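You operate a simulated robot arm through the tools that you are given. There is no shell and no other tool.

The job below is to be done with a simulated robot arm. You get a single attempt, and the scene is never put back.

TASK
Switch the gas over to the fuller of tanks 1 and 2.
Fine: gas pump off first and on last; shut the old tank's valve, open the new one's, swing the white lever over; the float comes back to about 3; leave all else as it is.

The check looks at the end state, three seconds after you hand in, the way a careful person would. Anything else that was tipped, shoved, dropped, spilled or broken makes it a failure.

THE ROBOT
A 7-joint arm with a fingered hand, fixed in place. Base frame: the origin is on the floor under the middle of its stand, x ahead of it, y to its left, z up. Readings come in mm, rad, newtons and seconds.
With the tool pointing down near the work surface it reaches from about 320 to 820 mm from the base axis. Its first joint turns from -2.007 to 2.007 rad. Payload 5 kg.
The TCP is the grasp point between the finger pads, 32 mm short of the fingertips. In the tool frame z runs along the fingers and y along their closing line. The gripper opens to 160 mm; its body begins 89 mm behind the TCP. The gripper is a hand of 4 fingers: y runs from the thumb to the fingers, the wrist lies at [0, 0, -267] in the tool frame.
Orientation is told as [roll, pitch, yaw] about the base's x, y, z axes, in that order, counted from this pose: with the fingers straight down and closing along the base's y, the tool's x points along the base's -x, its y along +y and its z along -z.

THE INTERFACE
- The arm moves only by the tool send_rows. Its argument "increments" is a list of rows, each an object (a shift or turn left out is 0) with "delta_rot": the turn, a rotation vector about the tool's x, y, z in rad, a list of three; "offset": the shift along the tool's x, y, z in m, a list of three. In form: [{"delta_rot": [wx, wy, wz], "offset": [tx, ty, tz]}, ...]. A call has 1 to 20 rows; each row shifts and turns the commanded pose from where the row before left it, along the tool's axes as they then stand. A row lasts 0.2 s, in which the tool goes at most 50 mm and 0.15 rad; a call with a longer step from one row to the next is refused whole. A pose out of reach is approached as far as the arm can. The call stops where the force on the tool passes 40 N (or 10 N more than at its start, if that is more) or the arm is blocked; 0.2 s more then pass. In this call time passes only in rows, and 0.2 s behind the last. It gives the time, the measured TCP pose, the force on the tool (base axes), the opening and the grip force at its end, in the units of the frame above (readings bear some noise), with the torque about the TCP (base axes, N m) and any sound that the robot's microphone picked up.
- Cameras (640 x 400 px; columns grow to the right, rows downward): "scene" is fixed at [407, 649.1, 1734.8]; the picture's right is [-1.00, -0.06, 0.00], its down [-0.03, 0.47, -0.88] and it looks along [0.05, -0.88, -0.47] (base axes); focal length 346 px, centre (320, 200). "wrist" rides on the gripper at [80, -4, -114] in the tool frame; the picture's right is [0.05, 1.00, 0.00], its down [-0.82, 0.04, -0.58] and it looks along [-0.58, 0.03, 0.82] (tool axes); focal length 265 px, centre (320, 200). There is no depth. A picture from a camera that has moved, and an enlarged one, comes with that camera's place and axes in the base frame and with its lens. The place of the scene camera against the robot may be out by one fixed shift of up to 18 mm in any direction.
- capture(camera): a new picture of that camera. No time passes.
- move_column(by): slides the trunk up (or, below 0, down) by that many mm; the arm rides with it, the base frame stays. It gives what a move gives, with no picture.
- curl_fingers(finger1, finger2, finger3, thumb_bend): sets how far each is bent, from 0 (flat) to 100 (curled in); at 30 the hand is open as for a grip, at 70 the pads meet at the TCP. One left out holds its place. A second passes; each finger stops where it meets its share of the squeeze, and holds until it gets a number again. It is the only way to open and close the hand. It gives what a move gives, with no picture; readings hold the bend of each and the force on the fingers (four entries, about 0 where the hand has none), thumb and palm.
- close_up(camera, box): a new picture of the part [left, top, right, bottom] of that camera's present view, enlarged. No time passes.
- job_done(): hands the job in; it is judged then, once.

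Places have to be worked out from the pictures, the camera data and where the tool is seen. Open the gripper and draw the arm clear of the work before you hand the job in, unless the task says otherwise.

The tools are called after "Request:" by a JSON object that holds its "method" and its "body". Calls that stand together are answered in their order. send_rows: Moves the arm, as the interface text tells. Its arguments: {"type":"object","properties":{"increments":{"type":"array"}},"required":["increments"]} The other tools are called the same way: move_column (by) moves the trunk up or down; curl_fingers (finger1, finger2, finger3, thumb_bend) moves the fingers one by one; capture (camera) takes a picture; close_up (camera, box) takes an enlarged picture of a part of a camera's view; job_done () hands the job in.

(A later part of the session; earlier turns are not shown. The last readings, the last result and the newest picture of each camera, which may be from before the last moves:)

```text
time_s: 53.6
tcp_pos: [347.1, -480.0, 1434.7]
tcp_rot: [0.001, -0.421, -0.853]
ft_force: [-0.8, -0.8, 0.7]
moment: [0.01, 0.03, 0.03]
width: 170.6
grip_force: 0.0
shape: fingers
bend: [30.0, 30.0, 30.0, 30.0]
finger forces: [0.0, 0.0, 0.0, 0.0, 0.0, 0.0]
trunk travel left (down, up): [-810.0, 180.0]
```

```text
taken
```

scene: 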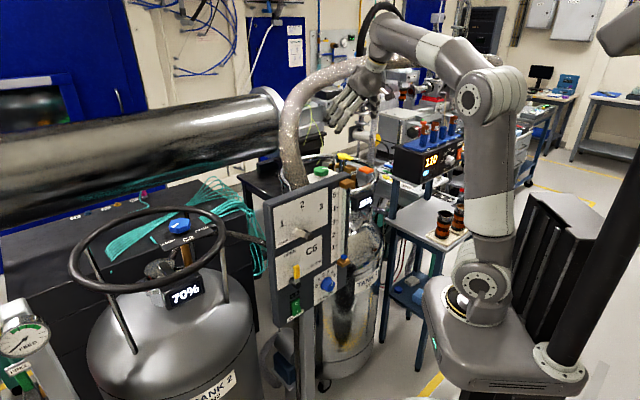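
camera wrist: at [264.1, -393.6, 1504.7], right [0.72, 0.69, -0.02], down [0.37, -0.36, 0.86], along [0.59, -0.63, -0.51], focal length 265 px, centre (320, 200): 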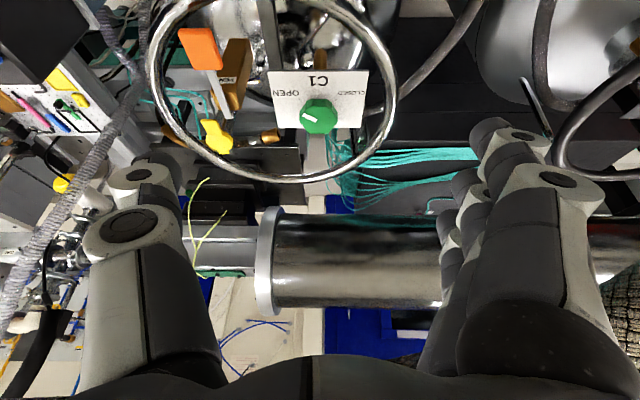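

In-plane tilt works well. I zoom the wrist view to identify the hose bits visible past the hand.

Request:
{"method": "close_up", "body": {"camera": "wrist", "box": [340, 280, 640, 400]}}

Request:
{"method": "close_up", "body": {"camera": "wrist", "box": [150, 0, 410, 180]}}

Request:
{"method": "close_up", "body": {"camera": "scene", "box": [270, 20, 430, 180]}}

```text
2.13 times, centred on (490, 340) of wrist
camera zoom: at [264.1, -393.6, 1504.7], right [0.72, 0.69, -0.02], down [0.37, -0.36, 0.86], along [0.59, -0.63, -0.51], focal length 566 px, centre (-43, -99)
```

zoom: 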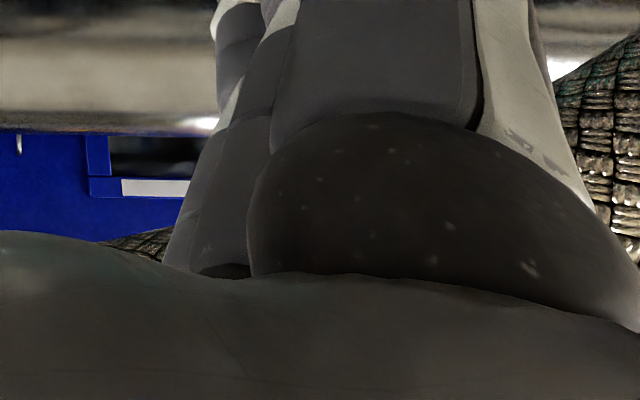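

```text
2.22 times, centred on (280, 90) of wrist
camera zoom: at [264.1, -393.6, 1504.7], right [0.72, 0.69, -0.02], down [0.37, -0.36, 0.86], along [0.59, -0.63, -0.51], focal length 590 px, centre (409, 444)
```

zoom: 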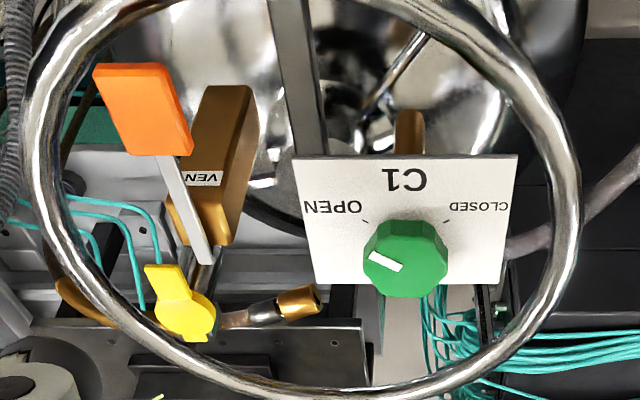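

```text
2.50 times, centred on (350, 100) of scene
camera zoom: at [407.0, 649.1, 1734.8], right [-1.0, -0.06, 0.0], down [-0.03, 0.47, -0.88], along [0.05, -0.88, -0.47], focal length 864 px, centre (245, 450)
```

zoom: 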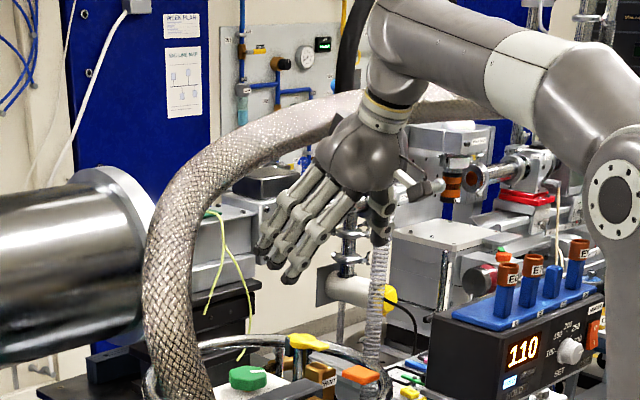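

The hose passes almost right above C1 (underside near z≈1500), so a straight-down grip would touch it. I'll come in with the tool leaned 30° toward the robot side, pinching with thumb and finger 2 and turning about the vertical in short strokes; first I shape the fingers and go to a pre-grasp point.

Request:
{"method": "curl_fingers", "body": {"finger1": 0, "finger2": 45, "finger3": 25, "thumb_bend": 45}}

Request:
{"method": "send_rows", "body": {"increments": [{"delta_rot": [-0.0552, 0, -0.1233]}, {"delta_rot": [-0.0552, 0, -0.1233]}, {"delta_rot": [-0.0552, 0, -0.1233]}, {"delta_rot": [-0.0552, 0, -0.1233]}, {"delta_rot": [0, -0.103, 0]}]}}

Request:
{"method": "capture", "body": {"camera": "wrist"}}

```text
time_s: 54.6
tcp_pos: [347.1, -481.3, 1432.6]
tcp_rot: [0.002, -0.419, -0.852]
ft_force: [-0.2, 0.3, 0.5]
moment: [0.01, -0.01, 0.0]
width: 178.4
grip_force: 0.0
shape: fingers
bend: [0.0, 45.0, 25.0, 45.0]
finger forces: [0.0, 0.1, 0.0, 0.0, 0.0, 0.1]
trunk travel left (down, up): [-810.0, 180.0]
```

```text
time_s: 55.8
tcp_pos: [342.0, -477.4, 1435.3]
tcp_rot: [0.001, -0.526, -0.312]
ft_force: [-0.7, -0.2, 1.1]
moment: [-0.01, -0.01, 0.0]
width: 178.4
grip_force: 0.1
shape: fingers
bend: [0.0, 45.0, 25.0, 45.0]
finger forces: [0.0, 0.0, 0.0, 0.1, 0.0, 0.0]
trunk travel left (down, up): [-810.0, 180.0]
```

```text
taken
camera wrist: at [220.2, -443.9, 1492.5], right [0.26, 0.96, -0.02], down [0.41, -0.09, 0.91], along [0.87, -0.25, -0.42], focal length 265 px, centre (320, 200)
```

wrist: 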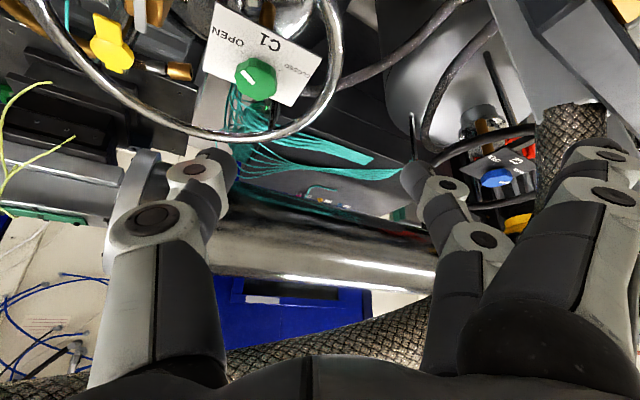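

The new view shows the hose clearly behind the hand. I zoom in to locate its underside before descending.

Request:
{"method": "close_up", "body": {"camera": "wrist", "box": [0, 280, 440, 400]}}

Request:
{"method": "close_up", "body": {"camera": "scene", "box": [270, 20, 430, 180]}}

```text
1.45 times, centred on (220, 340) of wrist
camera zoom: at [220.2, -443.9, 1492.5], right [0.26, 0.96, -0.02], down [0.41, -0.09, 0.91], along [0.87, -0.25, -0.42], focal length 386 px, centre (466, -4)
```

zoom: 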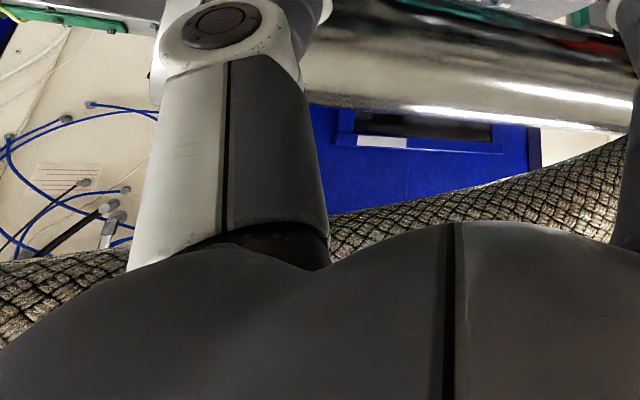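

```text
2.50 times, centred on (350, 100) of scene
camera zoom: at [407.0, 649.1, 1734.8], right [-1.0, -0.06, 0.0], down [-0.03, 0.47, -0.88], along [0.05, -0.88, -0.47], focal length 864 px, centre (245, 450)
```

zoom: 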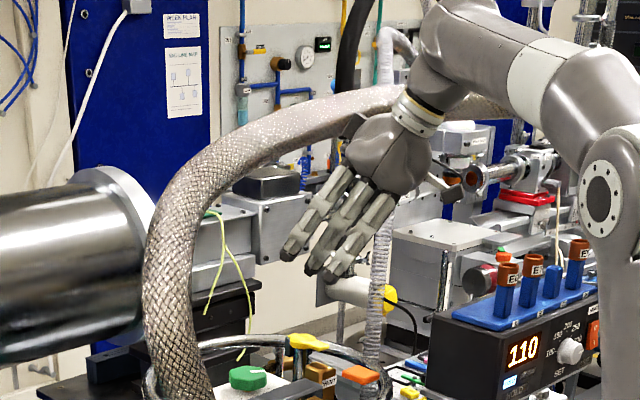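

The hose passes right above C1 with its underside near z≈1517, so the leaned approach is right (wrist stays ~80+ mm beside it). I descend to the pre-grasp point along the tool direction.

Request:
{"method": "send_rows", "body": {"increments": [{"offset": [-0.0001, -0.0138, 0.0333]}, {"offset": [-0.0001, -0.0138, 0.0333]}, {"offset": [-0.0001, -0.0138, 0.0333]}, {"offset": [-0.0001, -0.0138, 0.0333]}, {"offset": [-0.0001, -0.0138, 0.0333]}, {"offset": [-0.0001, -0.0138, 0.0333]}]}}

Request:
{"method": "capture", "body": {"camera": "wrist"}}

Request:
{"method": "close_up", "body": {"camera": "scene", "box": [270, 80, 430, 200]}}

```text
time_s: 57.2
tcp_pos: [414.9, -591.2, 1257.4]
tcp_rot: [0.004, -0.521, -0.312]
ft_force: [0.5, 0.1, -0.1]
moment: [0.03, 0.01, 0.01]
width: 178.2
grip_force: 0.0
shape: fingers
bend: [0.0, 45.0, 25.0, 45.0]
finger forces: [0.0, 0.0, 0.0, 0.0, 0.1, 0.0]
trunk travel left (down, up): [-810.0, 180.0]
```

```text
taken
camera wrist: at [293.2, -556.6, 1316.6], right [0.26, 0.96, -0.02], down [0.41, -0.09, 0.91], along [0.87, -0.25, -0.42], focal length 265 px, centre (320, 200)
```

wrist: 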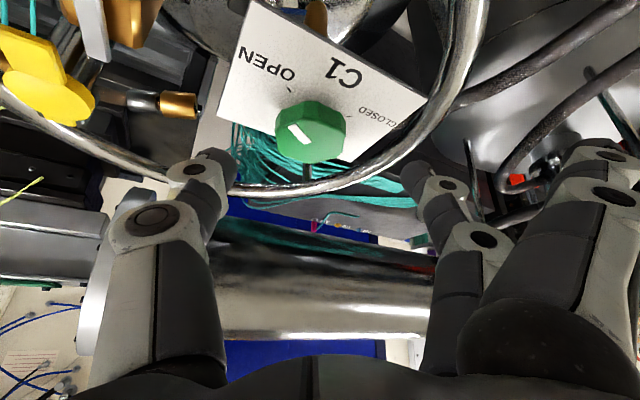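

```text
3.33 times, centred on (350, 140) of scene
camera zoom: at [407.0, 649.1, 1734.8], right [-1.0, -0.06, 0.0], down [-0.03, 0.47, -0.88], along [0.05, -0.88, -0.47], focal length 1152 px, centre (220, 400)
```

zoom: 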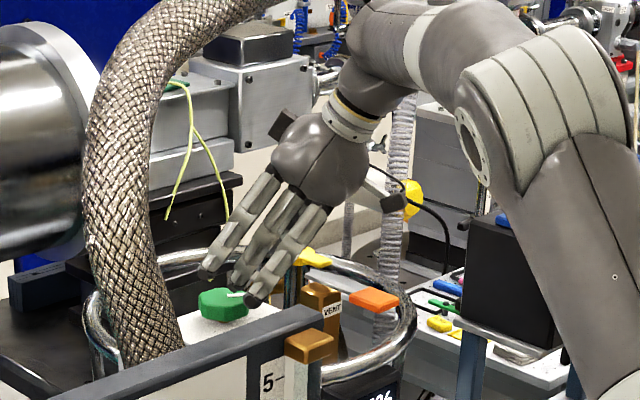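

Very clear view: thumb left, finger 2 at centre-right, knob between and ahead. I zoom to fix the knob's place relative to the fingertips.

Request:
{"method": "close_up", "body": {"camera": "wrist", "box": [160, 40, 480, 240]}}

Request:
{"method": "close_up", "body": {"camera": "scene", "box": [300, 145, 380, 195]}}

```text
2.00 times, centred on (320, 140) of wrist
camera zoom: at [293.2, -556.6, 1316.6], right [0.26, 0.96, -0.02], down [0.41, -0.09, 0.91], along [0.87, -0.25, -0.42], focal length 531 px, centre (320, 320)
```

zoom: 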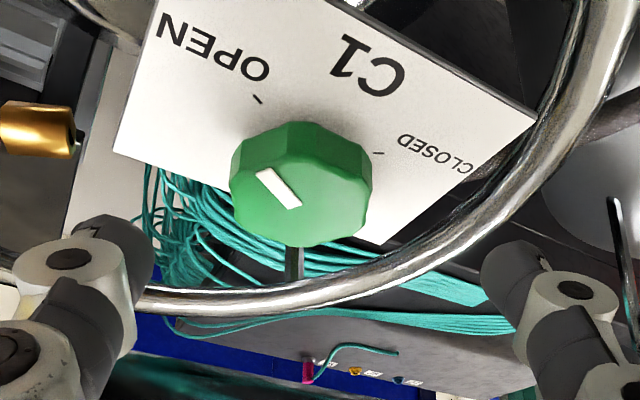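

```text
8.00 times, centred on (340, 170) of scene
camera zoom: at [407.0, 649.1, 1734.8], right [-1.0, -0.06, 0.0], down [-0.03, 0.47, -0.88], along [0.05, -0.88, -0.47], focal length 2766 px, centre (160, 440)
```

zoom: 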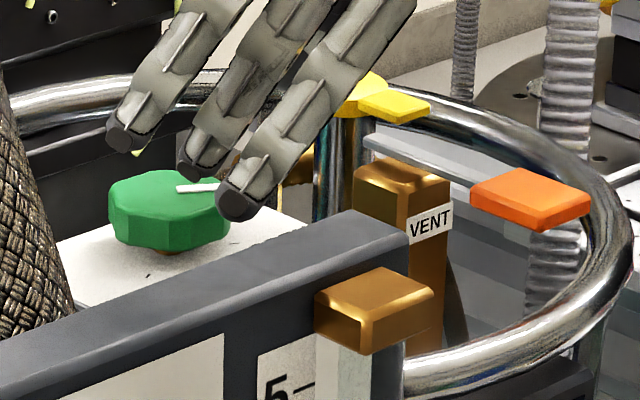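

Combining three wrist views, the knob's top centre is at about (465,-616,1175), 60 mm wide, ~22 mm tall and standing clear of its plate. I advance 70 mm along the tool axis with an 8 mm sideways correction, then re-check.

Request:
{"method": "send_rows", "body": {"increments": [{"offset": [-0.0004, -0.004, 0.0175]}, {"offset": [-0.0004, -0.004, 0.0175]}, {"offset": [-0.0004, 0, 0.0175]}, {"offset": [-0.0004, 0, 0.0175]}]}}

Request:
{"method": "close_up", "body": {"camera": "wrist", "box": [160, 40, 480, 240]}}

Request:
{"method": "close_up", "body": {"camera": "scene", "box": [300, 145, 380, 195]}}

```text
time_s: 58.2
tcp_pos: [447.1, -608.9, 1197.7]
tcp_rot: [0.003, -0.523, -0.312]
ft_force: [-1.2, -0.2, -1.2]
moment: [-0.01, 0.03, 0.02]
width: 178.3
grip_force: 0.1
shape: fingers
bend: [0.0, 45.0, 25.0, 45.0]
finger forces: [0.1, 0.1, 0.0, 0.0, 0.0, 0.0]
trunk travel left (down, up): [-810.0, 180.0]
```

```text
2.00 times, centred on (320, 140) of wrist
camera zoom: at [324.2, -574.6, 1257.4], right [0.26, 0.96, -0.02], down [0.41, -0.09, 0.91], along [0.87, -0.25, -0.42], focal length 531 px, centre (320, 320)
```

zoom: 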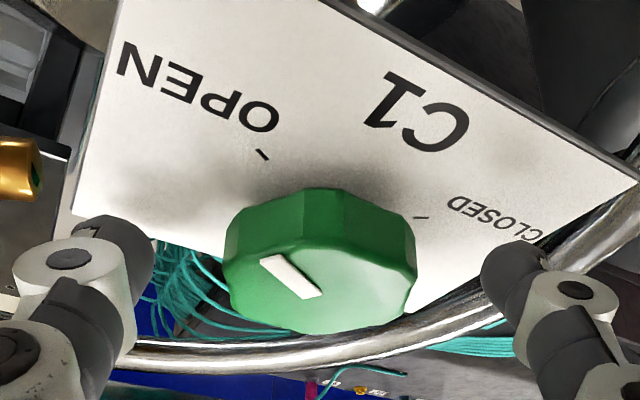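

```text
8.00 times, centred on (340, 170) of scene
camera zoom: at [407.0, 649.1, 1734.8], right [-1.0, -0.06, 0.0], down [-0.03, 0.47, -0.88], along [0.05, -0.88, -0.47], focal length 2766 px, centre (160, 440)
```

zoom: 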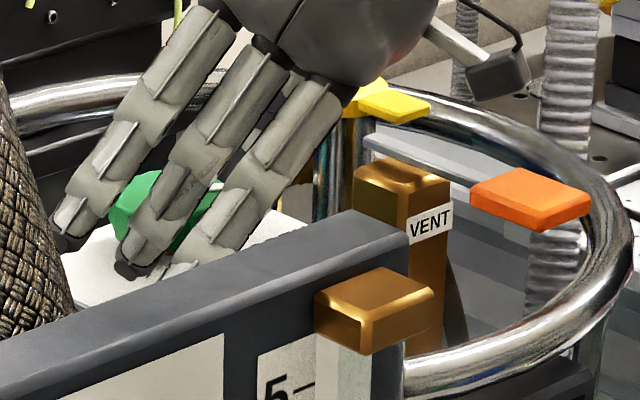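

The geometry matches. I go in another 24 mm so the knob sits between thumb and finger 2, staying a bit above the plate.

Request:
{"method": "send_rows", "body": {"increments": [{"offset": [0, -0.0006, 0.012]}, {"offset": [0, -0.0006, 0.012]}]}}

Request:
{"method": "close_up", "body": {"camera": "wrist", "box": [160, 80, 480, 280]}}

Request:
{"method": "close_up", "body": {"camera": "scene", "box": [300, 145, 380, 195]}}

```text
time_s: 58.8
tcp_pos: [456.0, -612.0, 1186.7]
tcp_rot: [-0.004, -0.534, -0.31]
ft_force: [-8.8, 3.1, 35.5]
moment: [-0.21, -0.09, -0.17]
width: 179.4
grip_force: 17.9
shape: fingers
bend: [0.0, 46.0, 25.0, 45.0]
finger forces: [0.0, 16.7, 0.0, 0.1, 18.7, 0.1]
trunk travel left (down, up): [-810.0, 180.0]
```

```text
2.00 times, centred on (320, 180) of wrist
camera zoom: at [332.4, -576.8, 1244.0], right [0.27, 0.96, -0.03], down [0.4, -0.08, 0.91], along [0.88, -0.25, -0.41], focal length 531 px, centre (320, 240)
```

zoom: 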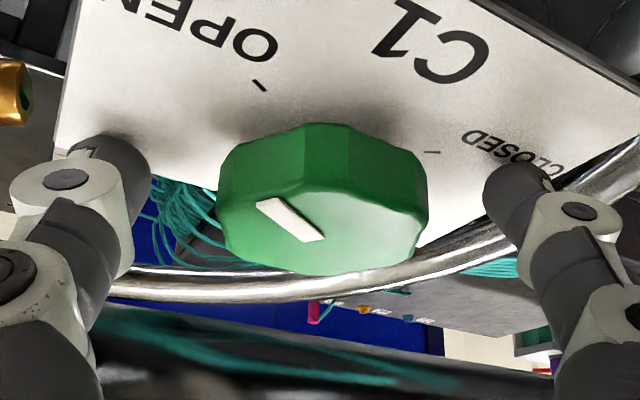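

```text
8.00 times, centred on (340, 170) of scene
camera zoom: at [407.0, 649.1, 1734.8], right [-1.0, -0.06, 0.0], down [-0.03, 0.47, -0.88], along [0.05, -0.88, -0.47], focal length 2766 px, centre (160, 440)
```

zoom: 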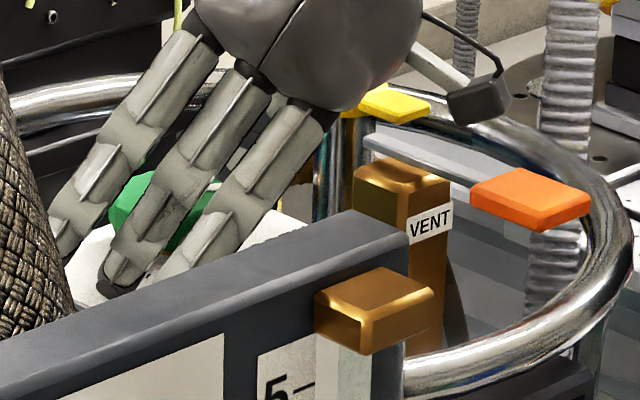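

The fingertips touched the plate (35 N), so I immediately lift 7 mm along the tool axis, then close thumb and finger 2 gently on the knob.

Request:
{"method": "send_rows", "body": {"increments": [{"offset": [0, 0, -0.007]}]}}

Request:
{"method": "curl_fingers", "body": {"finger2": 50, "thumb_bend": 50}}

Request:
{"method": "close_up", "body": {"camera": "wrist", "box": [160, 80, 480, 280]}}

```text
time_s: 59.2
tcp_pos: [456.5, -610.5, 1186.4]
tcp_rot: [0.003, -0.526, -0.31]
ft_force: [3.1, -3.5, 26.1]
moment: [-0.17, -0.51, -0.35]
width: 181.2
grip_force: 13.4
shape: fingers
bend: [0.0, 46.0, 25.0, 45.0]
finger forces: [0.0, 14.5, 0.1, 0.0, 11.7, 0.0]
trunk travel left (down, up): [-810.0, 180.0]
```

```text
time_s: 60.2
tcp_pos: [455.7, -609.6, 1186.5]
tcp_rot: [0.0, -0.526, -0.309]
ft_force: [7.7, -2.8, 29.4]
moment: [-0.54, -0.52, 0.1]
width: 177.8
grip_force: 14.1
shape: fingers
bend: [0.0, 47.0, 25.0, 48.0]
finger forces: [0.0, 13.1, 0.1, 0.0, 16.2, 0.1]
trunk travel left (down, up): [-810.0, 180.0]
```

```text
2.00 times, centred on (320, 180) of wrist
camera zoom: at [332.6, -575.7, 1245.1], right [0.26, 0.96, -0.03], down [0.41, -0.09, 0.91], along [0.87, -0.25, -0.42], focal length 531 px, centre (320, 240)
```

zoom: 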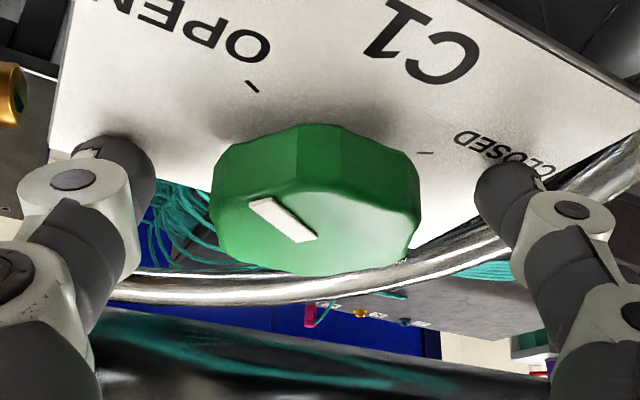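

Still pressing on the plate (the commanded pose was deeper than the measured one). I lift another 12 mm and check that the force vanishes.

Request:
{"method": "send_rows", "body": {"increments": [{"offset": [0, 0, -0.006]}, {"offset": [0, 0, -0.006]}]}}

Request:
{"method": "close_up", "body": {"camera": "wrist", "box": [160, 80, 480, 280]}}

```text
time_s: 60.8
tcp_pos: [447.8, -609.5, 1190.5]
tcp_rot: [0.006, -0.517, -0.314]
ft_force: [0.5, -0.3, 0.9]
moment: [-0.05, 0.04, 0.01]
width: 168.6
grip_force: 0.0
shape: fingers
bend: [0.0, 50.0, 25.0, 50.0]
finger forces: [0.0, 0.0, 0.0, 0.1, 0.0, 0.0]
trunk travel left (down, up): [-810.0, 180.0]
```

```text
2.00 times, centred on (320, 180) of wrist
camera zoom: at [325.0, -574.8, 1250.6], right [0.26, 0.96, -0.02], down [0.42, -0.09, 0.9], along [0.87, -0.25, -0.43], focal length 531 px, centre (320, 240)
```

zoom: 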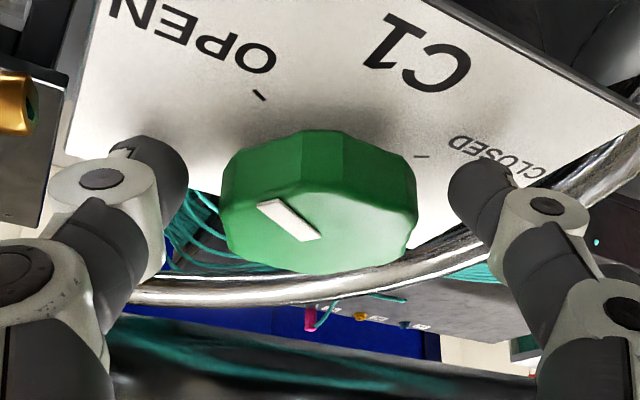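

Free now, with the knob centred between thumb and finger 2. I close both to pinch it.

Request:
{"method": "curl_fingers", "body": {"finger2": 70, "thumb_bend": 70}}

Request:
{"method": "close_up", "body": {"camera": "wrist", "box": [160, 80, 480, 280]}}

Request:
{"method": "close_up", "body": {"camera": "scene", "box": [300, 145, 380, 195]}}

```text
time_s: 61.8
tcp_pos: [447.3, -612.9, 1191.9]
tcp_rot: [0.006, -0.518, -0.315]
ft_force: [-7.6, -8.3, -16.7]
moment: [0.23, 0.25, -0.21]
width: 151.7
grip_force: 15.7
shape: fingers
bend: [0.0, 56.0, 25.0, 63.0]
finger forces: [0.1, 10.0, 0.0, 0.0, 20.5, 0.0]
trunk travel left (down, up): [-810.0, 180.0]
```

```text
2.00 times, centred on (320, 180) of wrist
camera zoom: at [324.6, -577.8, 1251.4], right [0.26, 0.96, -0.02], down [0.41, -0.09, 0.91], along [0.87, -0.25, -0.42], focal length 531 px, centre (320, 240)
```

zoom: 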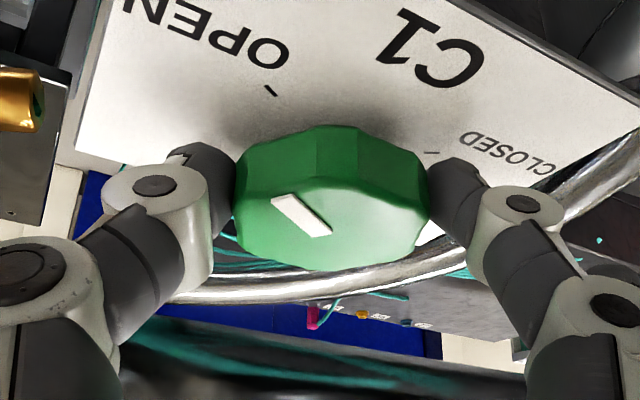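

```text
8.00 times, centred on (340, 170) of scene
camera zoom: at [407.0, 649.1, 1734.8], right [-1.0, -0.06, 0.0], down [-0.03, 0.47, -0.88], along [0.05, -0.88, -0.47], focal length 2766 px, centre (160, 440)
```

zoom: 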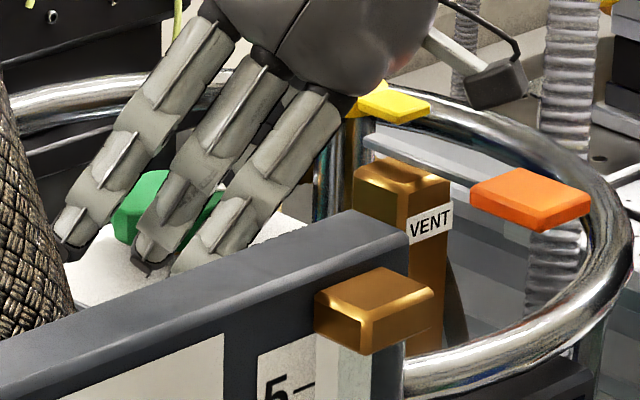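

The knob is pinched (10 N and 20 N). I turn clockwise about the vertical through the knob axis, about 30° first, and check.

Request:
{"method": "send_rows", "body": {"increments": [{"offset": [0.0003, 0.0023, -0.0002], "delta_rot": [0.0651, 0, 0.1137]}, {"offset": [0.0003, 0.0023, -0.0002], "delta_rot": [0.0651, 0, 0.1137]}, {"offset": [0.0003, 0.0023, -0.0002], "delta_rot": [0.0651, 0, 0.1137]}, {"offset": [0.0003, 0.0023, -0.0002], "delta_rot": [0.0651, 0, 0.1137]}]}}

Request:
{"method": "close_up", "body": {"camera": "wrist", "box": [160, 80, 480, 280]}}

Request:
{"method": "close_up", "body": {"camera": "scene", "box": [280, 90, 400, 190]}}

```text
time_s: 62.8
tcp_pos: [452.4, -601.3, 1194.6]
tcp_rot: [0.007, -0.518, -0.837]
ft_force: [-12.1, -3.2, -20.4]
moment: [0.33, 0.25, -0.16]
width: 152.9
grip_force: 14.6
shape: fingers
bend: [0.0, 55.0, 25.0, 63.0]
finger forces: [0.1, 9.6, 0.0, 0.0, 19.7, 0.0]
trunk travel left (down, up): [-810.0, 180.0]
```

```text
2.00 times, centred on (320, 180) of wrist
camera zoom: at [363.0, -511.3, 1252.7], right [0.71, 0.7, -0.02], down [0.31, -0.29, 0.91], along [0.63, -0.65, -0.42], focal length 531 px, centre (320, 240)
```

zoom: 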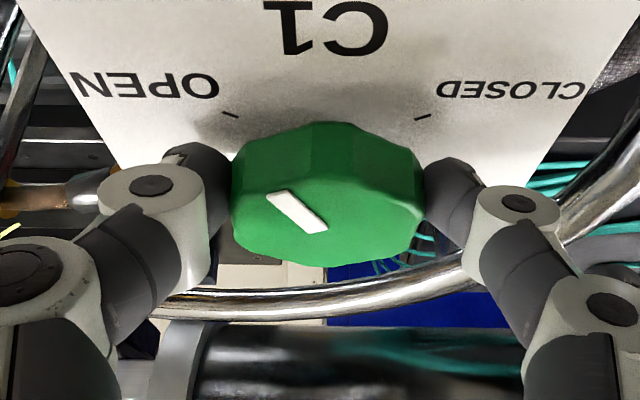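

```text
4.00 times, centred on (340, 140) of scene
camera zoom: at [407.0, 649.1, 1734.8], right [-1.0, -0.06, 0.0], down [-0.03, 0.47, -0.88], along [0.05, -0.88, -0.47], focal length 1383 px, centre (240, 440)
```

zoom: 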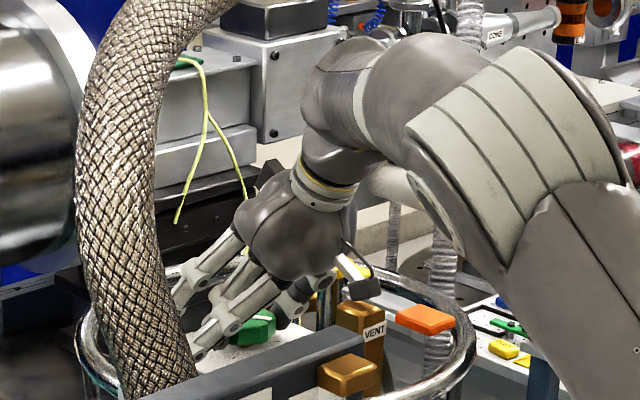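

The knob turned with the hand by 30°. I continue another 30°.

Request:
{"method": "send_rows", "body": {"increments": [{"offset": [0.0003, 0.0023, -0.0002], "delta_rot": [0.0651, 0, 0.1137]}, {"offset": [0.0003, 0.0023, -0.0002], "delta_rot": [0.0651, 0, 0.1137]}, {"offset": [0.0003, 0.0023, -0.0002], "delta_rot": [0.0651, 0, 0.1137]}, {"offset": [0.0003, 0.0023, -0.0002], "delta_rot": [0.0651, 0, 0.1137]}]}}

Request:
{"method": "close_up", "body": {"camera": "wrist", "box": [160, 80, 480, 280]}}

Request:
{"method": "close_up", "body": {"camera": "scene", "box": [280, 90, 400, 190]}}

```text
time_s: 63.8
tcp_pos: [460.2, -594.9, 1195.2]
tcp_rot: [0.005, -0.517, -1.363]
ft_force: [-8.2, -2.7, -16.8]
moment: [0.25, 0.07, -0.17]
width: 152.4
grip_force: 13.3
shape: fingers
bend: [0.0, 55.0, 25.0, 63.0]
finger forces: [0.0, 8.8, 0.0, 0.0, 17.6, 0.1]
trunk travel left (down, up): [-810.0, 180.0]
```

```text
2.00 times, centred on (320, 180) of wrist
camera zoom: at [428.6, -473.1, 1254.3], right [0.97, 0.25, -0.02], down [0.13, -0.41, 0.91], along [0.22, -0.88, -0.42], focal length 531 px, centre (320, 240)
```

zoom: 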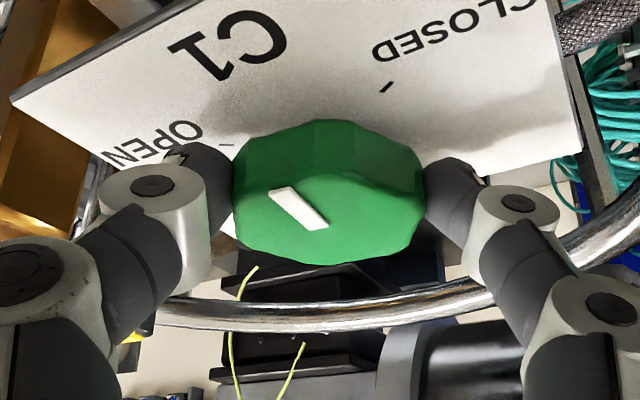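

```text
4.00 times, centred on (340, 140) of scene
camera zoom: at [407.0, 649.1, 1734.8], right [-1.0, -0.06, 0.0], down [-0.03, 0.47, -0.88], along [0.05, -0.88, -0.47], focal length 1383 px, centre (240, 440)
```

zoom: 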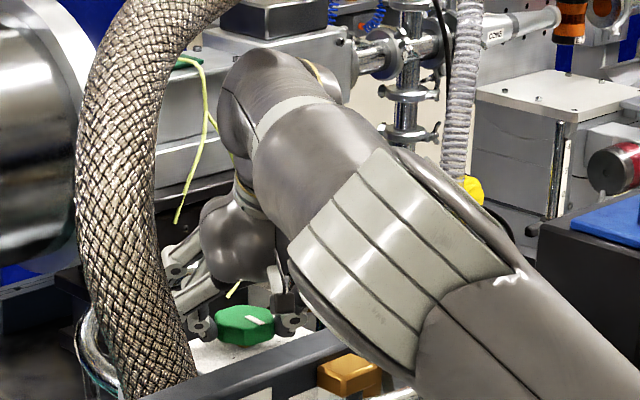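

60° done; the pointer is now midway. I open the pinch, swing the hand back 60°, and regrip for the second half.

Request:
{"method": "curl_fingers", "body": {"finger2": 44, "thumb_bend": 46}}

Request:
{"method": "send_rows", "body": {"increments": [{"offset": [-0.0003, -0.0023, 0.0002], "delta_rot": [-0.0651, 0, -0.1137]}, {"offset": [-0.0003, -0.0023, 0.0002], "delta_rot": [-0.0651, 0, -0.1137]}, {"offset": [-0.0003, -0.0023, 0.0002], "delta_rot": [-0.0651, 0, -0.1137]}, {"offset": [-0.0003, -0.0023, 0.0002], "delta_rot": [-0.0651, 0, -0.1137]}, {"offset": [-0.0003, -0.0023, 0.0002], "delta_rot": [-0.0651, 0, -0.1137]}, {"offset": [-0.0003, -0.0023, 0.0002], "delta_rot": [-0.0651, 0, -0.1137]}, {"offset": [-0.0003, -0.0023, 0.0002], "delta_rot": [-0.0651, 0, -0.1137]}, {"offset": [-0.0003, -0.0023, 0.0002], "delta_rot": [-0.0651, 0, -0.1137]}]}}

Request:
{"method": "close_up", "body": {"camera": "wrist", "box": [160, 80, 480, 280]}}

```text
time_s: 64.8
tcp_pos: [460.2, -593.3, 1195.8]
tcp_rot: [0.005, -0.519, -1.36]
ft_force: [-0.7, 0.0, -0.1]
moment: [0.03, 0.02, 0.02]
width: 175.5
grip_force: 0.1
shape: fingers
bend: [0.0, 44.0, 25.0, 46.0]
finger forces: [0.0, 0.0, 0.0, 0.0, 0.0, 0.1]
trunk travel left (down, up): [-810.0, 180.0]
```

```text
time_s: 66.6
tcp_pos: [447.5, -609.6, 1196.7]
tcp_rot: [0.003, -0.524, -0.31]
ft_force: [0.2, 0.4, -0.3]
moment: [0.01, -0.03, 0.03]
width: 175.6
grip_force: 0.1
shape: fingers
bend: [0.0, 44.0, 25.0, 46.0]
finger forces: [0.0, 0.1, 0.1, 0.0, 0.0, 0.1]
trunk travel left (down, up): [-810.0, 180.0]
```

```text
2.00 times, centred on (320, 180) of wrist
camera zoom: at [324.6, -574.2, 1253.5], right [0.26, 0.97, -0.02], down [0.41, -0.09, 0.91], along [0.87, -0.25, -0.42], focal length 531 px, centre (320, 240)
```

zoom: 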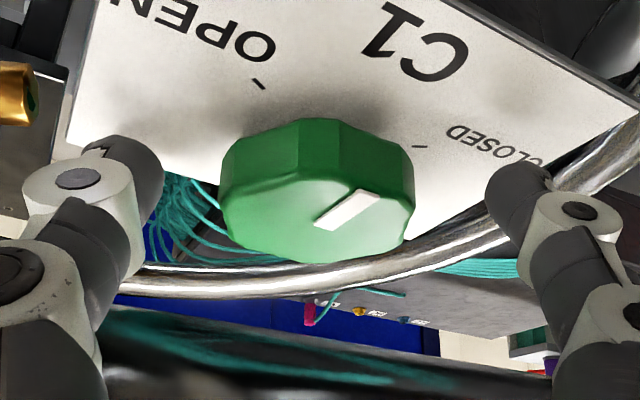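

The pointer sits at the middle. I lower 5 mm, pinch again and turn the second 60°.

Request:
{"method": "send_rows", "body": {"increments": [{"offset": [0, 0, 0.005]}]}}

Request:
{"method": "curl_fingers", "body": {"finger2": 70, "thumb_bend": 70}}

Request:
{"method": "send_rows", "body": {"increments": [{"offset": [0.0003, 0.0023, -0.0002], "delta_rot": [0.0651, 0, 0.1137]}, {"offset": [0.0003, 0.0023, -0.0002], "delta_rot": [0.0651, 0, 0.1137]}, {"offset": [0.0003, 0.0023, -0.0002], "delta_rot": [0.0651, 0, 0.1137]}, {"offset": [0.0003, 0.0023, -0.0002], "delta_rot": [0.0651, 0, 0.1137]}, {"offset": [0.0003, 0.0023, -0.0002], "delta_rot": [0.0651, 0, 0.1137]}, {"offset": [0.0003, 0.0023, -0.0002], "delta_rot": [0.0651, 0, 0.1137]}, {"offset": [0.0003, 0.0023, -0.0002], "delta_rot": [0.0651, 0, 0.1137]}]}}

Request:
{"method": "close_up", "body": {"camera": "wrist", "box": [160, 80, 480, 280]}}

```text
time_s: 67.0
tcp_pos: [450.2, -608.7, 1190.8]
tcp_rot: [0.002, -0.521, -0.312]
ft_force: [0.7, -0.5, -1.1]
moment: [0.03, 0.01, -0.02]
width: 175.6
grip_force: 0.1
shape: fingers
bend: [0.0, 44.0, 25.0, 46.0]
finger forces: [0.1, 0.0, 0.1, 0.1, 0.0, 0.0]
trunk travel left (down, up): [-810.0, 180.0]
```

```text
time_s: 68.0
tcp_pos: [448.8, -611.7, 1190.9]
tcp_rot: [0.006, -0.521, -0.313]
ft_force: [-2.3, -13.4, -2.3]
moment: [0.0, -0.03, -0.28]
width: 153.0
grip_force: 15.1
shape: fingers
bend: [0.0, 56.0, 25.0, 63.0]
finger forces: [0.0, 8.3, 0.0, 0.0, 22.1, 0.0]
trunk travel left (down, up): [-810.0, 180.0]
```

```text
time_s: 69.6
tcp_pos: [456.7, -595.6, 1189.3]
tcp_rot: [0.003, -0.519, -1.228]
ft_force: [-3.6, -9.3, -4.0]
moment: [-0.07, -0.08, -0.14]
width: 151.9
grip_force: 12.6
shape: fingers
bend: [0.0, 55.0, 25.0, 63.0]
finger forces: [0.0, 9.9, 0.1, 0.1, 15.4, 0.0]
trunk travel left (down, up): [-810.0, 180.0]
```

```text
2.00 times, centred on (320, 180) of wrist
camera zoom: at [409.6, -479.1, 1249.1], right [0.93, 0.38, -0.02], down [0.18, -0.39, 0.91], along [0.33, -0.84, -0.42], focal length 531 px, centre (320, 240)
```

zoom: 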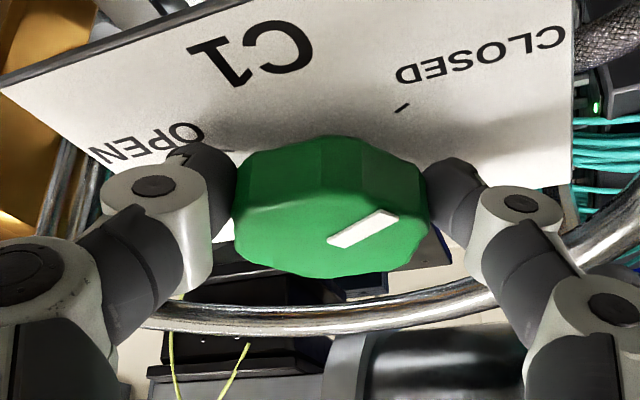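

The pointer looks close to the CLOSED tick. I release and back off along the tool axis to check it properly.

Request:
{"method": "curl_fingers", "body": {"finger2": 40, "thumb_bend": 42}}

Request:
{"method": "send_rows", "body": {"increments": [{"offset": [0, 0, -0.025]}, {"offset": [0, 0, -0.03]}, {"offset": [0, 0, -0.03]}]}}

Request:
{"method": "close_up", "body": {"camera": "wrist", "box": [180, 20, 460, 195]}}

```text
time_s: 70.6
tcp_pos: [457.5, -593.8, 1190.9]
tcp_rot: [0.003, -0.519, -1.228]
ft_force: [0.5, 0.3, 0.6]
moment: [-0.02, 0.0, -0.01]
width: 183.6
grip_force: 0.0
shape: fingers
bend: [0.0, 40.0, 25.0, 42.0]
finger forces: [0.1, 0.0, 0.1, 0.0, 0.1, 0.1]
trunk travel left (down, up): [-810.0, 180.0]
```

```text
time_s: 71.4
tcp_pos: [441.9, -555.1, 1266.4]
tcp_rot: [0.007, -0.522, -1.228]
ft_force: [0.3, 0.7, -0.2]
moment: [-0.01, -0.01, 0.04]
width: 183.4
grip_force: 0.0
shape: fingers
bend: [0.0, 40.0, 25.0, 42.0]
finger forces: [0.1, 0.0, 0.0, 0.0, 0.0, 0.0]
trunk travel left (down, up): [-810.0, 180.0]
```

```text
2.29 times, centred on (320, 108) of wrist
camera zoom: at [394.2, -438.4, 1324.8], right [0.93, 0.38, -0.02], down [0.18, -0.38, 0.91], along [0.34, -0.84, -0.42], focal length 607 px, centre (320, 411)
```

zoom: 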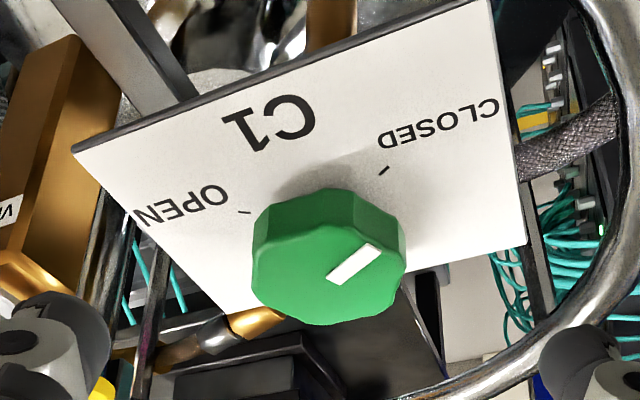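

Triangulating ticks and pointer: CLOSED lies at azimuth 75.7° and the pointer at 77°, so C1 is shut. Now I retreat toward the robot, keeping clear of the hose and panel corner, then level the tool.

Request:
{"method": "send_rows", "body": {"increments": [{"offset": [0.0077, -0.0262, -0.0183]}, {"offset": [0.0077, -0.0262, -0.0183]}, {"offset": [0.0077, -0.0262, -0.0183]}, {"offset": [0.0077, -0.0262, -0.0183]}, {"offset": [0.0077, -0.0262, -0.0183]}, {"delta_rot": [-0.0625, 0, -0.1085]}, {"delta_rot": [-0.0625, 0, -0.1085]}, {"delta_rot": [0, 0.13, 0]}, {"delta_rot": [0, 0.13, 0]}, {"delta_rot": [0, 0.13, 0]}, {"delta_rot": [0, 0.13, 0]}]}}

Request:
{"method": "capture", "body": {"camera": "wrist"}}

Request:
{"method": "close_up", "body": {"camera": "scene", "box": [280, 130, 400, 205]}}

```text
time_s: 73.8
tcp_pos: [294.0, -527.9, 1324.1]
tcp_rot: [0.004, 0.002, -0.978]
ft_force: [-0.8, -0.1, 0.1]
moment: [0.02, -0.03, 0.02]
width: 183.7
grip_force: 0.0
shape: fingers
bend: [0.0, 40.0, 25.0, 42.0]
finger forces: [0.0, 0.0, 0.0, 0.0, 0.0, 0.0]
trunk travel left (down, up): [-810.0, 180.0]
```

```text
taken
camera wrist: at [243.2, -463.1, 1438.4], right [0.8, 0.6, 0.0], down [0.49, -0.65, 0.58], along [0.35, -0.46, -0.82], focal length 265 px, centre (320, 200)
```

wrist: 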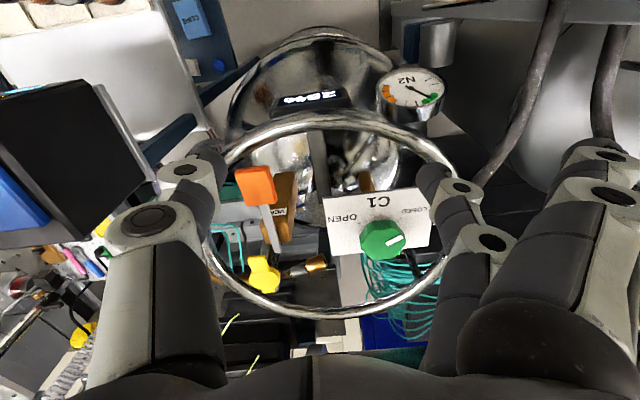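

```text
5.33 times, centred on (340, 168) of scene
camera zoom: at [407.0, 649.1, 1734.8], right [-1.0, -0.06, 0.0], down [-0.03, 0.47, -0.88], along [0.05, -0.88, -0.47], focal length 1844 px, centre (213, 373)
```

zoom: 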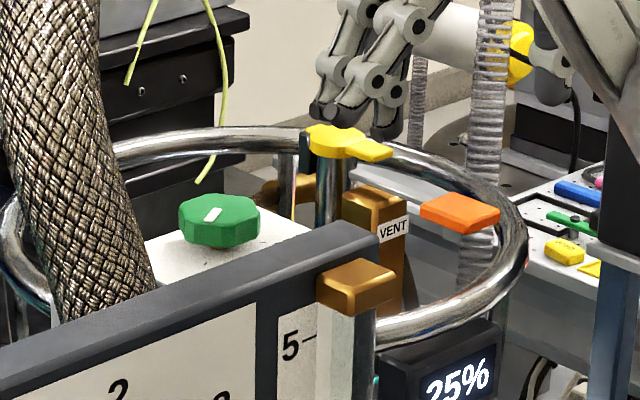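

A quick enlarged check of C1's pointer from this higher viewpoint.

Request:
{"method": "close_up", "body": {"camera": "wrist", "box": [310, 170, 440, 270]}}

```text
4.00 times, centred on (375, 220) of wrist
camera zoom: at [243.2, -463.1, 1438.4], right [0.8, 0.6, 0.0], down [0.49, -0.65, 0.58], along [0.35, -0.46, -0.82], focal length 1062 px, centre (100, 120)
```

zoom: 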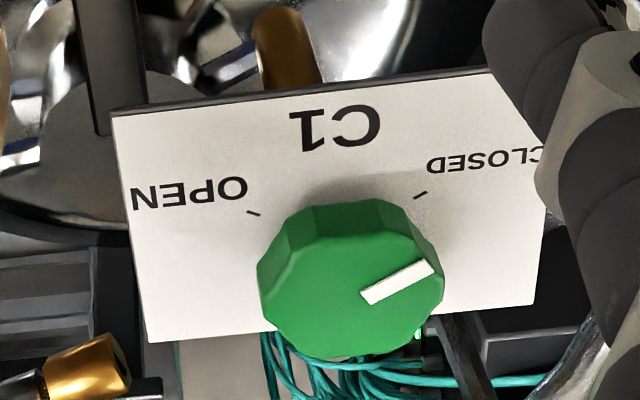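

The pointer is parallel to the CLOSED tick: C1 is shut. I now carry the hand back around the near side, turn it to yaw -0.2, and bring it to the front for tank 2.

Request:
{"method": "send_rows", "body": {"increments": [{"offset": [0.0228, 0.012, -0.0192]}, {"offset": [0.0228, 0.012, -0.0192]}, {"offset": [0.0228, 0.012, -0.0192]}, {"offset": [0.0228, 0.012, -0.0192]}, {"offset": [0.0228, 0.012, -0.0192]}, {"delta_rot": [0, 0, -0.13]}, {"delta_rot": [0, 0, -0.13]}, {"delta_rot": [0, 0, -0.13]}, {"delta_rot": [0, 0, -0.13]}, {"delta_rot": [0, 0, -0.13]}, {"delta_rot": [0, 0, -0.13]}, {"offset": [-0.0048, 0.0393, -0.0025]}, {"offset": [-0.0048, 0.0393, -0.0025]}, {"offset": [-0.0048, 0.0393, -0.0025]}, {"offset": [-0.0048, 0.0393, -0.0025]}, {"offset": [-0.0073, 0.0397, -0.0025]}, {"offset": [-0.0073, 0.0397, -0.0025]}, {"offset": [-0.0073, 0.0397, -0.0025]}, {"offset": [-0.0073, 0.0397, -0.0025]}]}}

Request:
{"method": "capture", "body": {"camera": "wrist"}}

Request:
{"method": "capture", "body": {"camera": "scene"}}

```text
time_s: 77.8
tcp_pos: [388.7, -95.0, 1445.7]
tcp_rot: [0.002, -0.004, -0.199]
ft_force: [-0.5, 0.1, -0.6]
moment: [-0.06, 0.02, -0.02]
width: 183.6
grip_force: 0.1
shape: fingers
bend: [0.0, 40.0, 25.0, 42.0]
finger forces: [0.0, 0.1, 0.1, 0.0, 0.0, 0.0]
trunk travel left (down, up): [-810.0, 180.0]
```

```text
taken
camera wrist: at [307.6, -83.0, 1558.5], right [0.14, 0.99, 0.0], down [0.81, -0.12, 0.58], along [0.57, -0.08, -0.81], focal length 265 px, centre (320, 200)
```

wrist: 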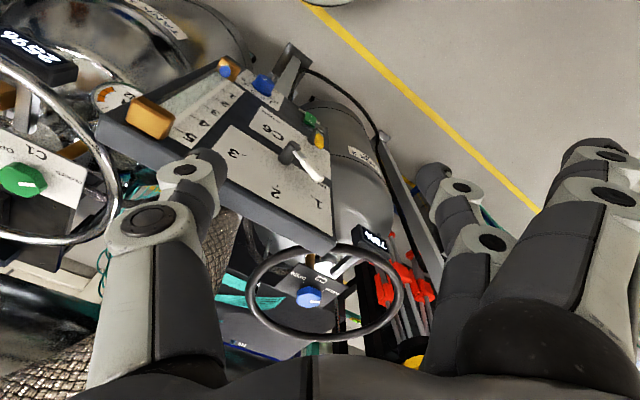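

```text
taken
```

scene: 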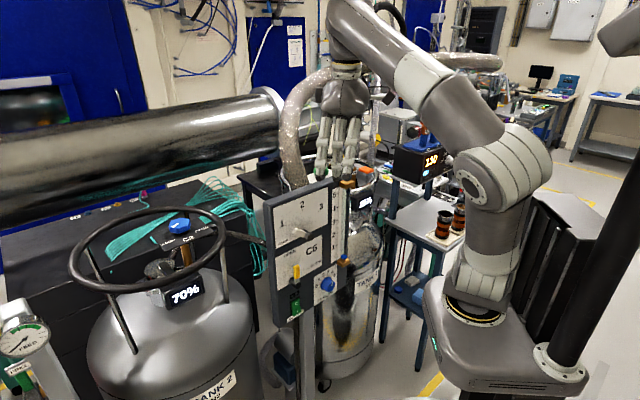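

I move outward over the panel's far end (tips well above its top) to view C2 closer.

Request:
{"method": "send_rows", "body": {"increments": [{"offset": [-0.0321, 0.0136, 0.001]}, {"offset": [-0.0321, 0.0136, 0.001]}, {"offset": [-0.0321, 0.0136, 0.001]}, {"offset": [-0.0321, 0.0136, 0.001]}, {"offset": [-0.0321, 0.0136, 0.001]}]}}

Request:
{"method": "capture", "body": {"camera": "wrist"}}

Request:
{"method": "capture", "body": {"camera": "scene"}}

```text
time_s: 79.0
tcp_pos: [561.6, -63.0, 1438.4]
tcp_rot: [0.004, -0.001, -0.197]
ft_force: [0.0, -0.2, 0.1]
moment: [0.04, 0.03, 0.03]
width: 184.1
grip_force: 0.0
shape: fingers
bend: [0.0, 40.0, 25.0, 42.0]
finger forces: [0.1, 0.1, 0.0, 0.1, 0.0, 0.0]
trunk travel left (down, up): [-810.0, 180.0]
```

```text
taken
camera wrist: at [480.6, -51.7, 1551.7], right [0.14, 0.99, 0.0], down [0.81, -0.12, 0.58], along [0.57, -0.08, -0.81], focal length 265 px, centre (320, 200)
```

wrist: 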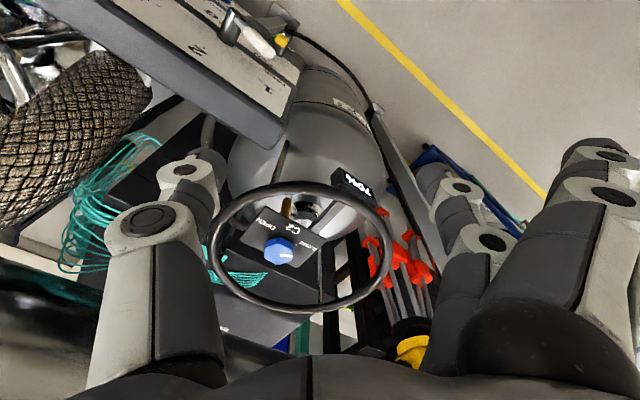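

```text
taken
```

scene: 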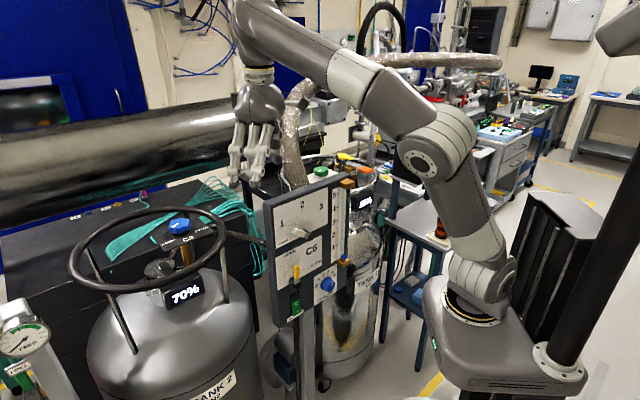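

C2 is in clear view now; I zoom in on it.

Request:
{"method": "close_up", "body": {"camera": "wrist", "box": [200, 170, 400, 320]}}

Request:
{"method": "close_up", "body": {"camera": "wrist", "box": [220, 190, 350, 290]}}

Request:
{"method": "close_up", "body": {"camera": "scene", "box": [60, 190, 240, 310]}}

```text
2.67 times, centred on (300, 245) of wrist
camera zoom: at [480.6, -51.7, 1551.7], right [0.14, 0.99, 0.0], down [0.81, -0.12, 0.58], along [0.57, -0.08, -0.81], focal length 708 px, centre (373, 80)
```

zoom: 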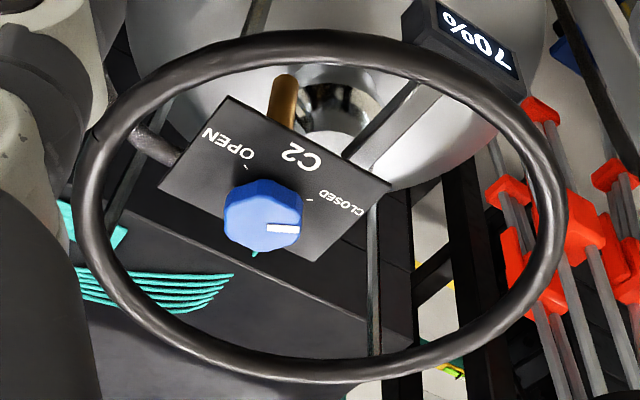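

```text
4.00 times, centred on (285, 240) of wrist
camera zoom: at [480.6, -51.7, 1551.7], right [0.14, 0.99, 0.0], down [0.81, -0.12, 0.58], along [0.57, -0.08, -0.81], focal length 1062 px, centre (460, 40)
```

zoom: 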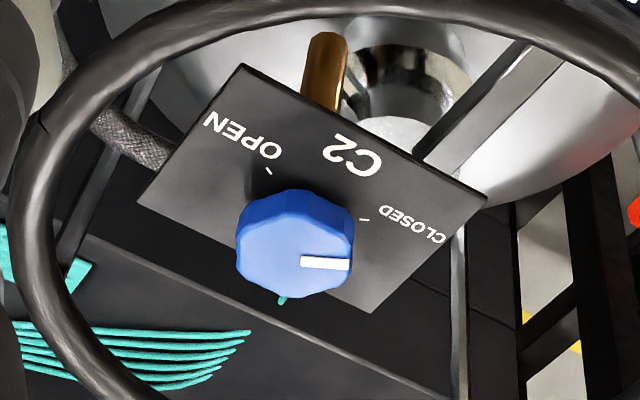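

```text
3.33 times, centred on (150, 250) of scene
camera zoom: at [407.0, 649.1, 1734.8], right [-1.0, -0.06, 0.0], down [-0.03, 0.47, -0.88], along [0.05, -0.88, -0.47], focal length 1152 px, centre (887, 33)
```

zoom: 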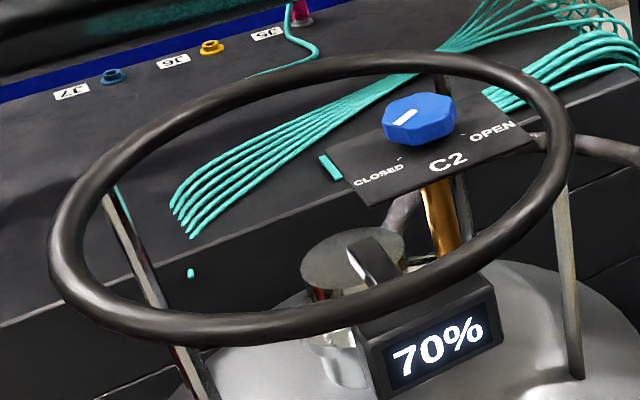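

C2's knob top is at about (853,-187,1187), pointer at CLOSED (azimuth ~78°), OPEN at ~195° – a 120° counter-clockwise turn. I set the fingers and orient the hand (lean 0.6 rad, heading -44°), then approach partway.

Request:
{"method": "curl_fingers", "body": {"finger1": 0, "finger2": 46, "finger3": 25, "thumb_bend": 46}}

Request:
{"method": "send_rows", "body": {"increments": [{"delta_rot": [0, 0, 0.143]}, {"delta_rot": [0, 0, 0.143]}, {"delta_rot": [0, 0, 0.143]}, {"delta_rot": [0, 0, 0.142]}, {"delta_rot": [0, -0.15, 0]}, {"delta_rot": [0, -0.15, 0]}, {"delta_rot": [0, -0.15, 0]}, {"delta_rot": [0, -0.15, 0]}, {"offset": [-0.0104, 0.0126, 0.032]}, {"offset": [-0.0104, 0.0126, 0.032]}, {"offset": [-0.0104, 0.0126, 0.032]}, {"offset": [-0.0104, 0.0126, 0.032]}, {"offset": [-0.0104, 0.0126, 0.032]}, {"offset": [-0.0104, 0.0126, 0.032]}]}}

Request:
{"method": "capture", "body": {"camera": "wrist"}}

Request:
{"method": "capture", "body": {"camera": "scene"}}

```text
time_s: 80.0
tcp_pos: [559.4, -62.4, 1439.1]
tcp_rot: [0.002, -0.003, -0.195]
ft_force: [0.6, 0.6, 0.3]
moment: [-0.02, 0.0, -0.02]
width: 176.7
grip_force: 0.0
shape: fingers
bend: [0.0, 46.0, 25.0, 46.0]
finger forces: [0.0, 0.0, 0.0, 0.0, 0.1, 0.1]
trunk travel left (down, up): [-810.0, 180.0]
```

```text
time_s: 83.0
tcp_pos: [728.2, -117.5, 1314.1]
tcp_rot: [0.004, -0.6, -0.771]
ft_force: [-0.1, -0.1, -0.5]
moment: [-0.01, 0.02, -0.03]
width: 176.4
grip_force: 0.1
shape: fingers
bend: [0.0, 46.0, 25.0, 46.0]
finger forces: [0.0, 0.0, 0.0, 0.1, 0.1, 0.0]
trunk travel left (down, up): [-810.0, 180.0]
```

```text
taken
camera wrist: at [630.4, -30.3, 1362.3], right [0.66, 0.75, -0.03], down [0.28, -0.21, 0.94], along [0.7, -0.63, -0.35], focal length 265 px, centre (320, 200)
```

wrist: 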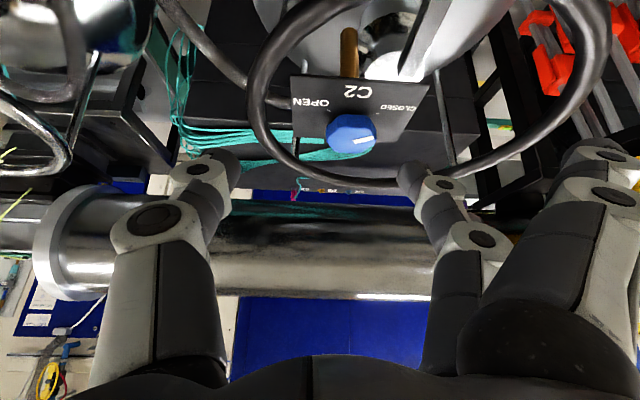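

```text
taken
```

scene: 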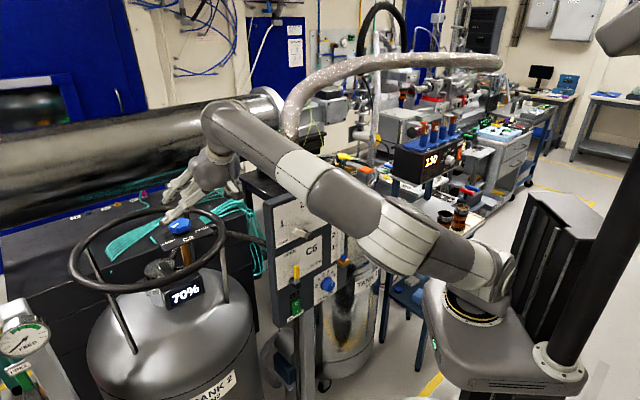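

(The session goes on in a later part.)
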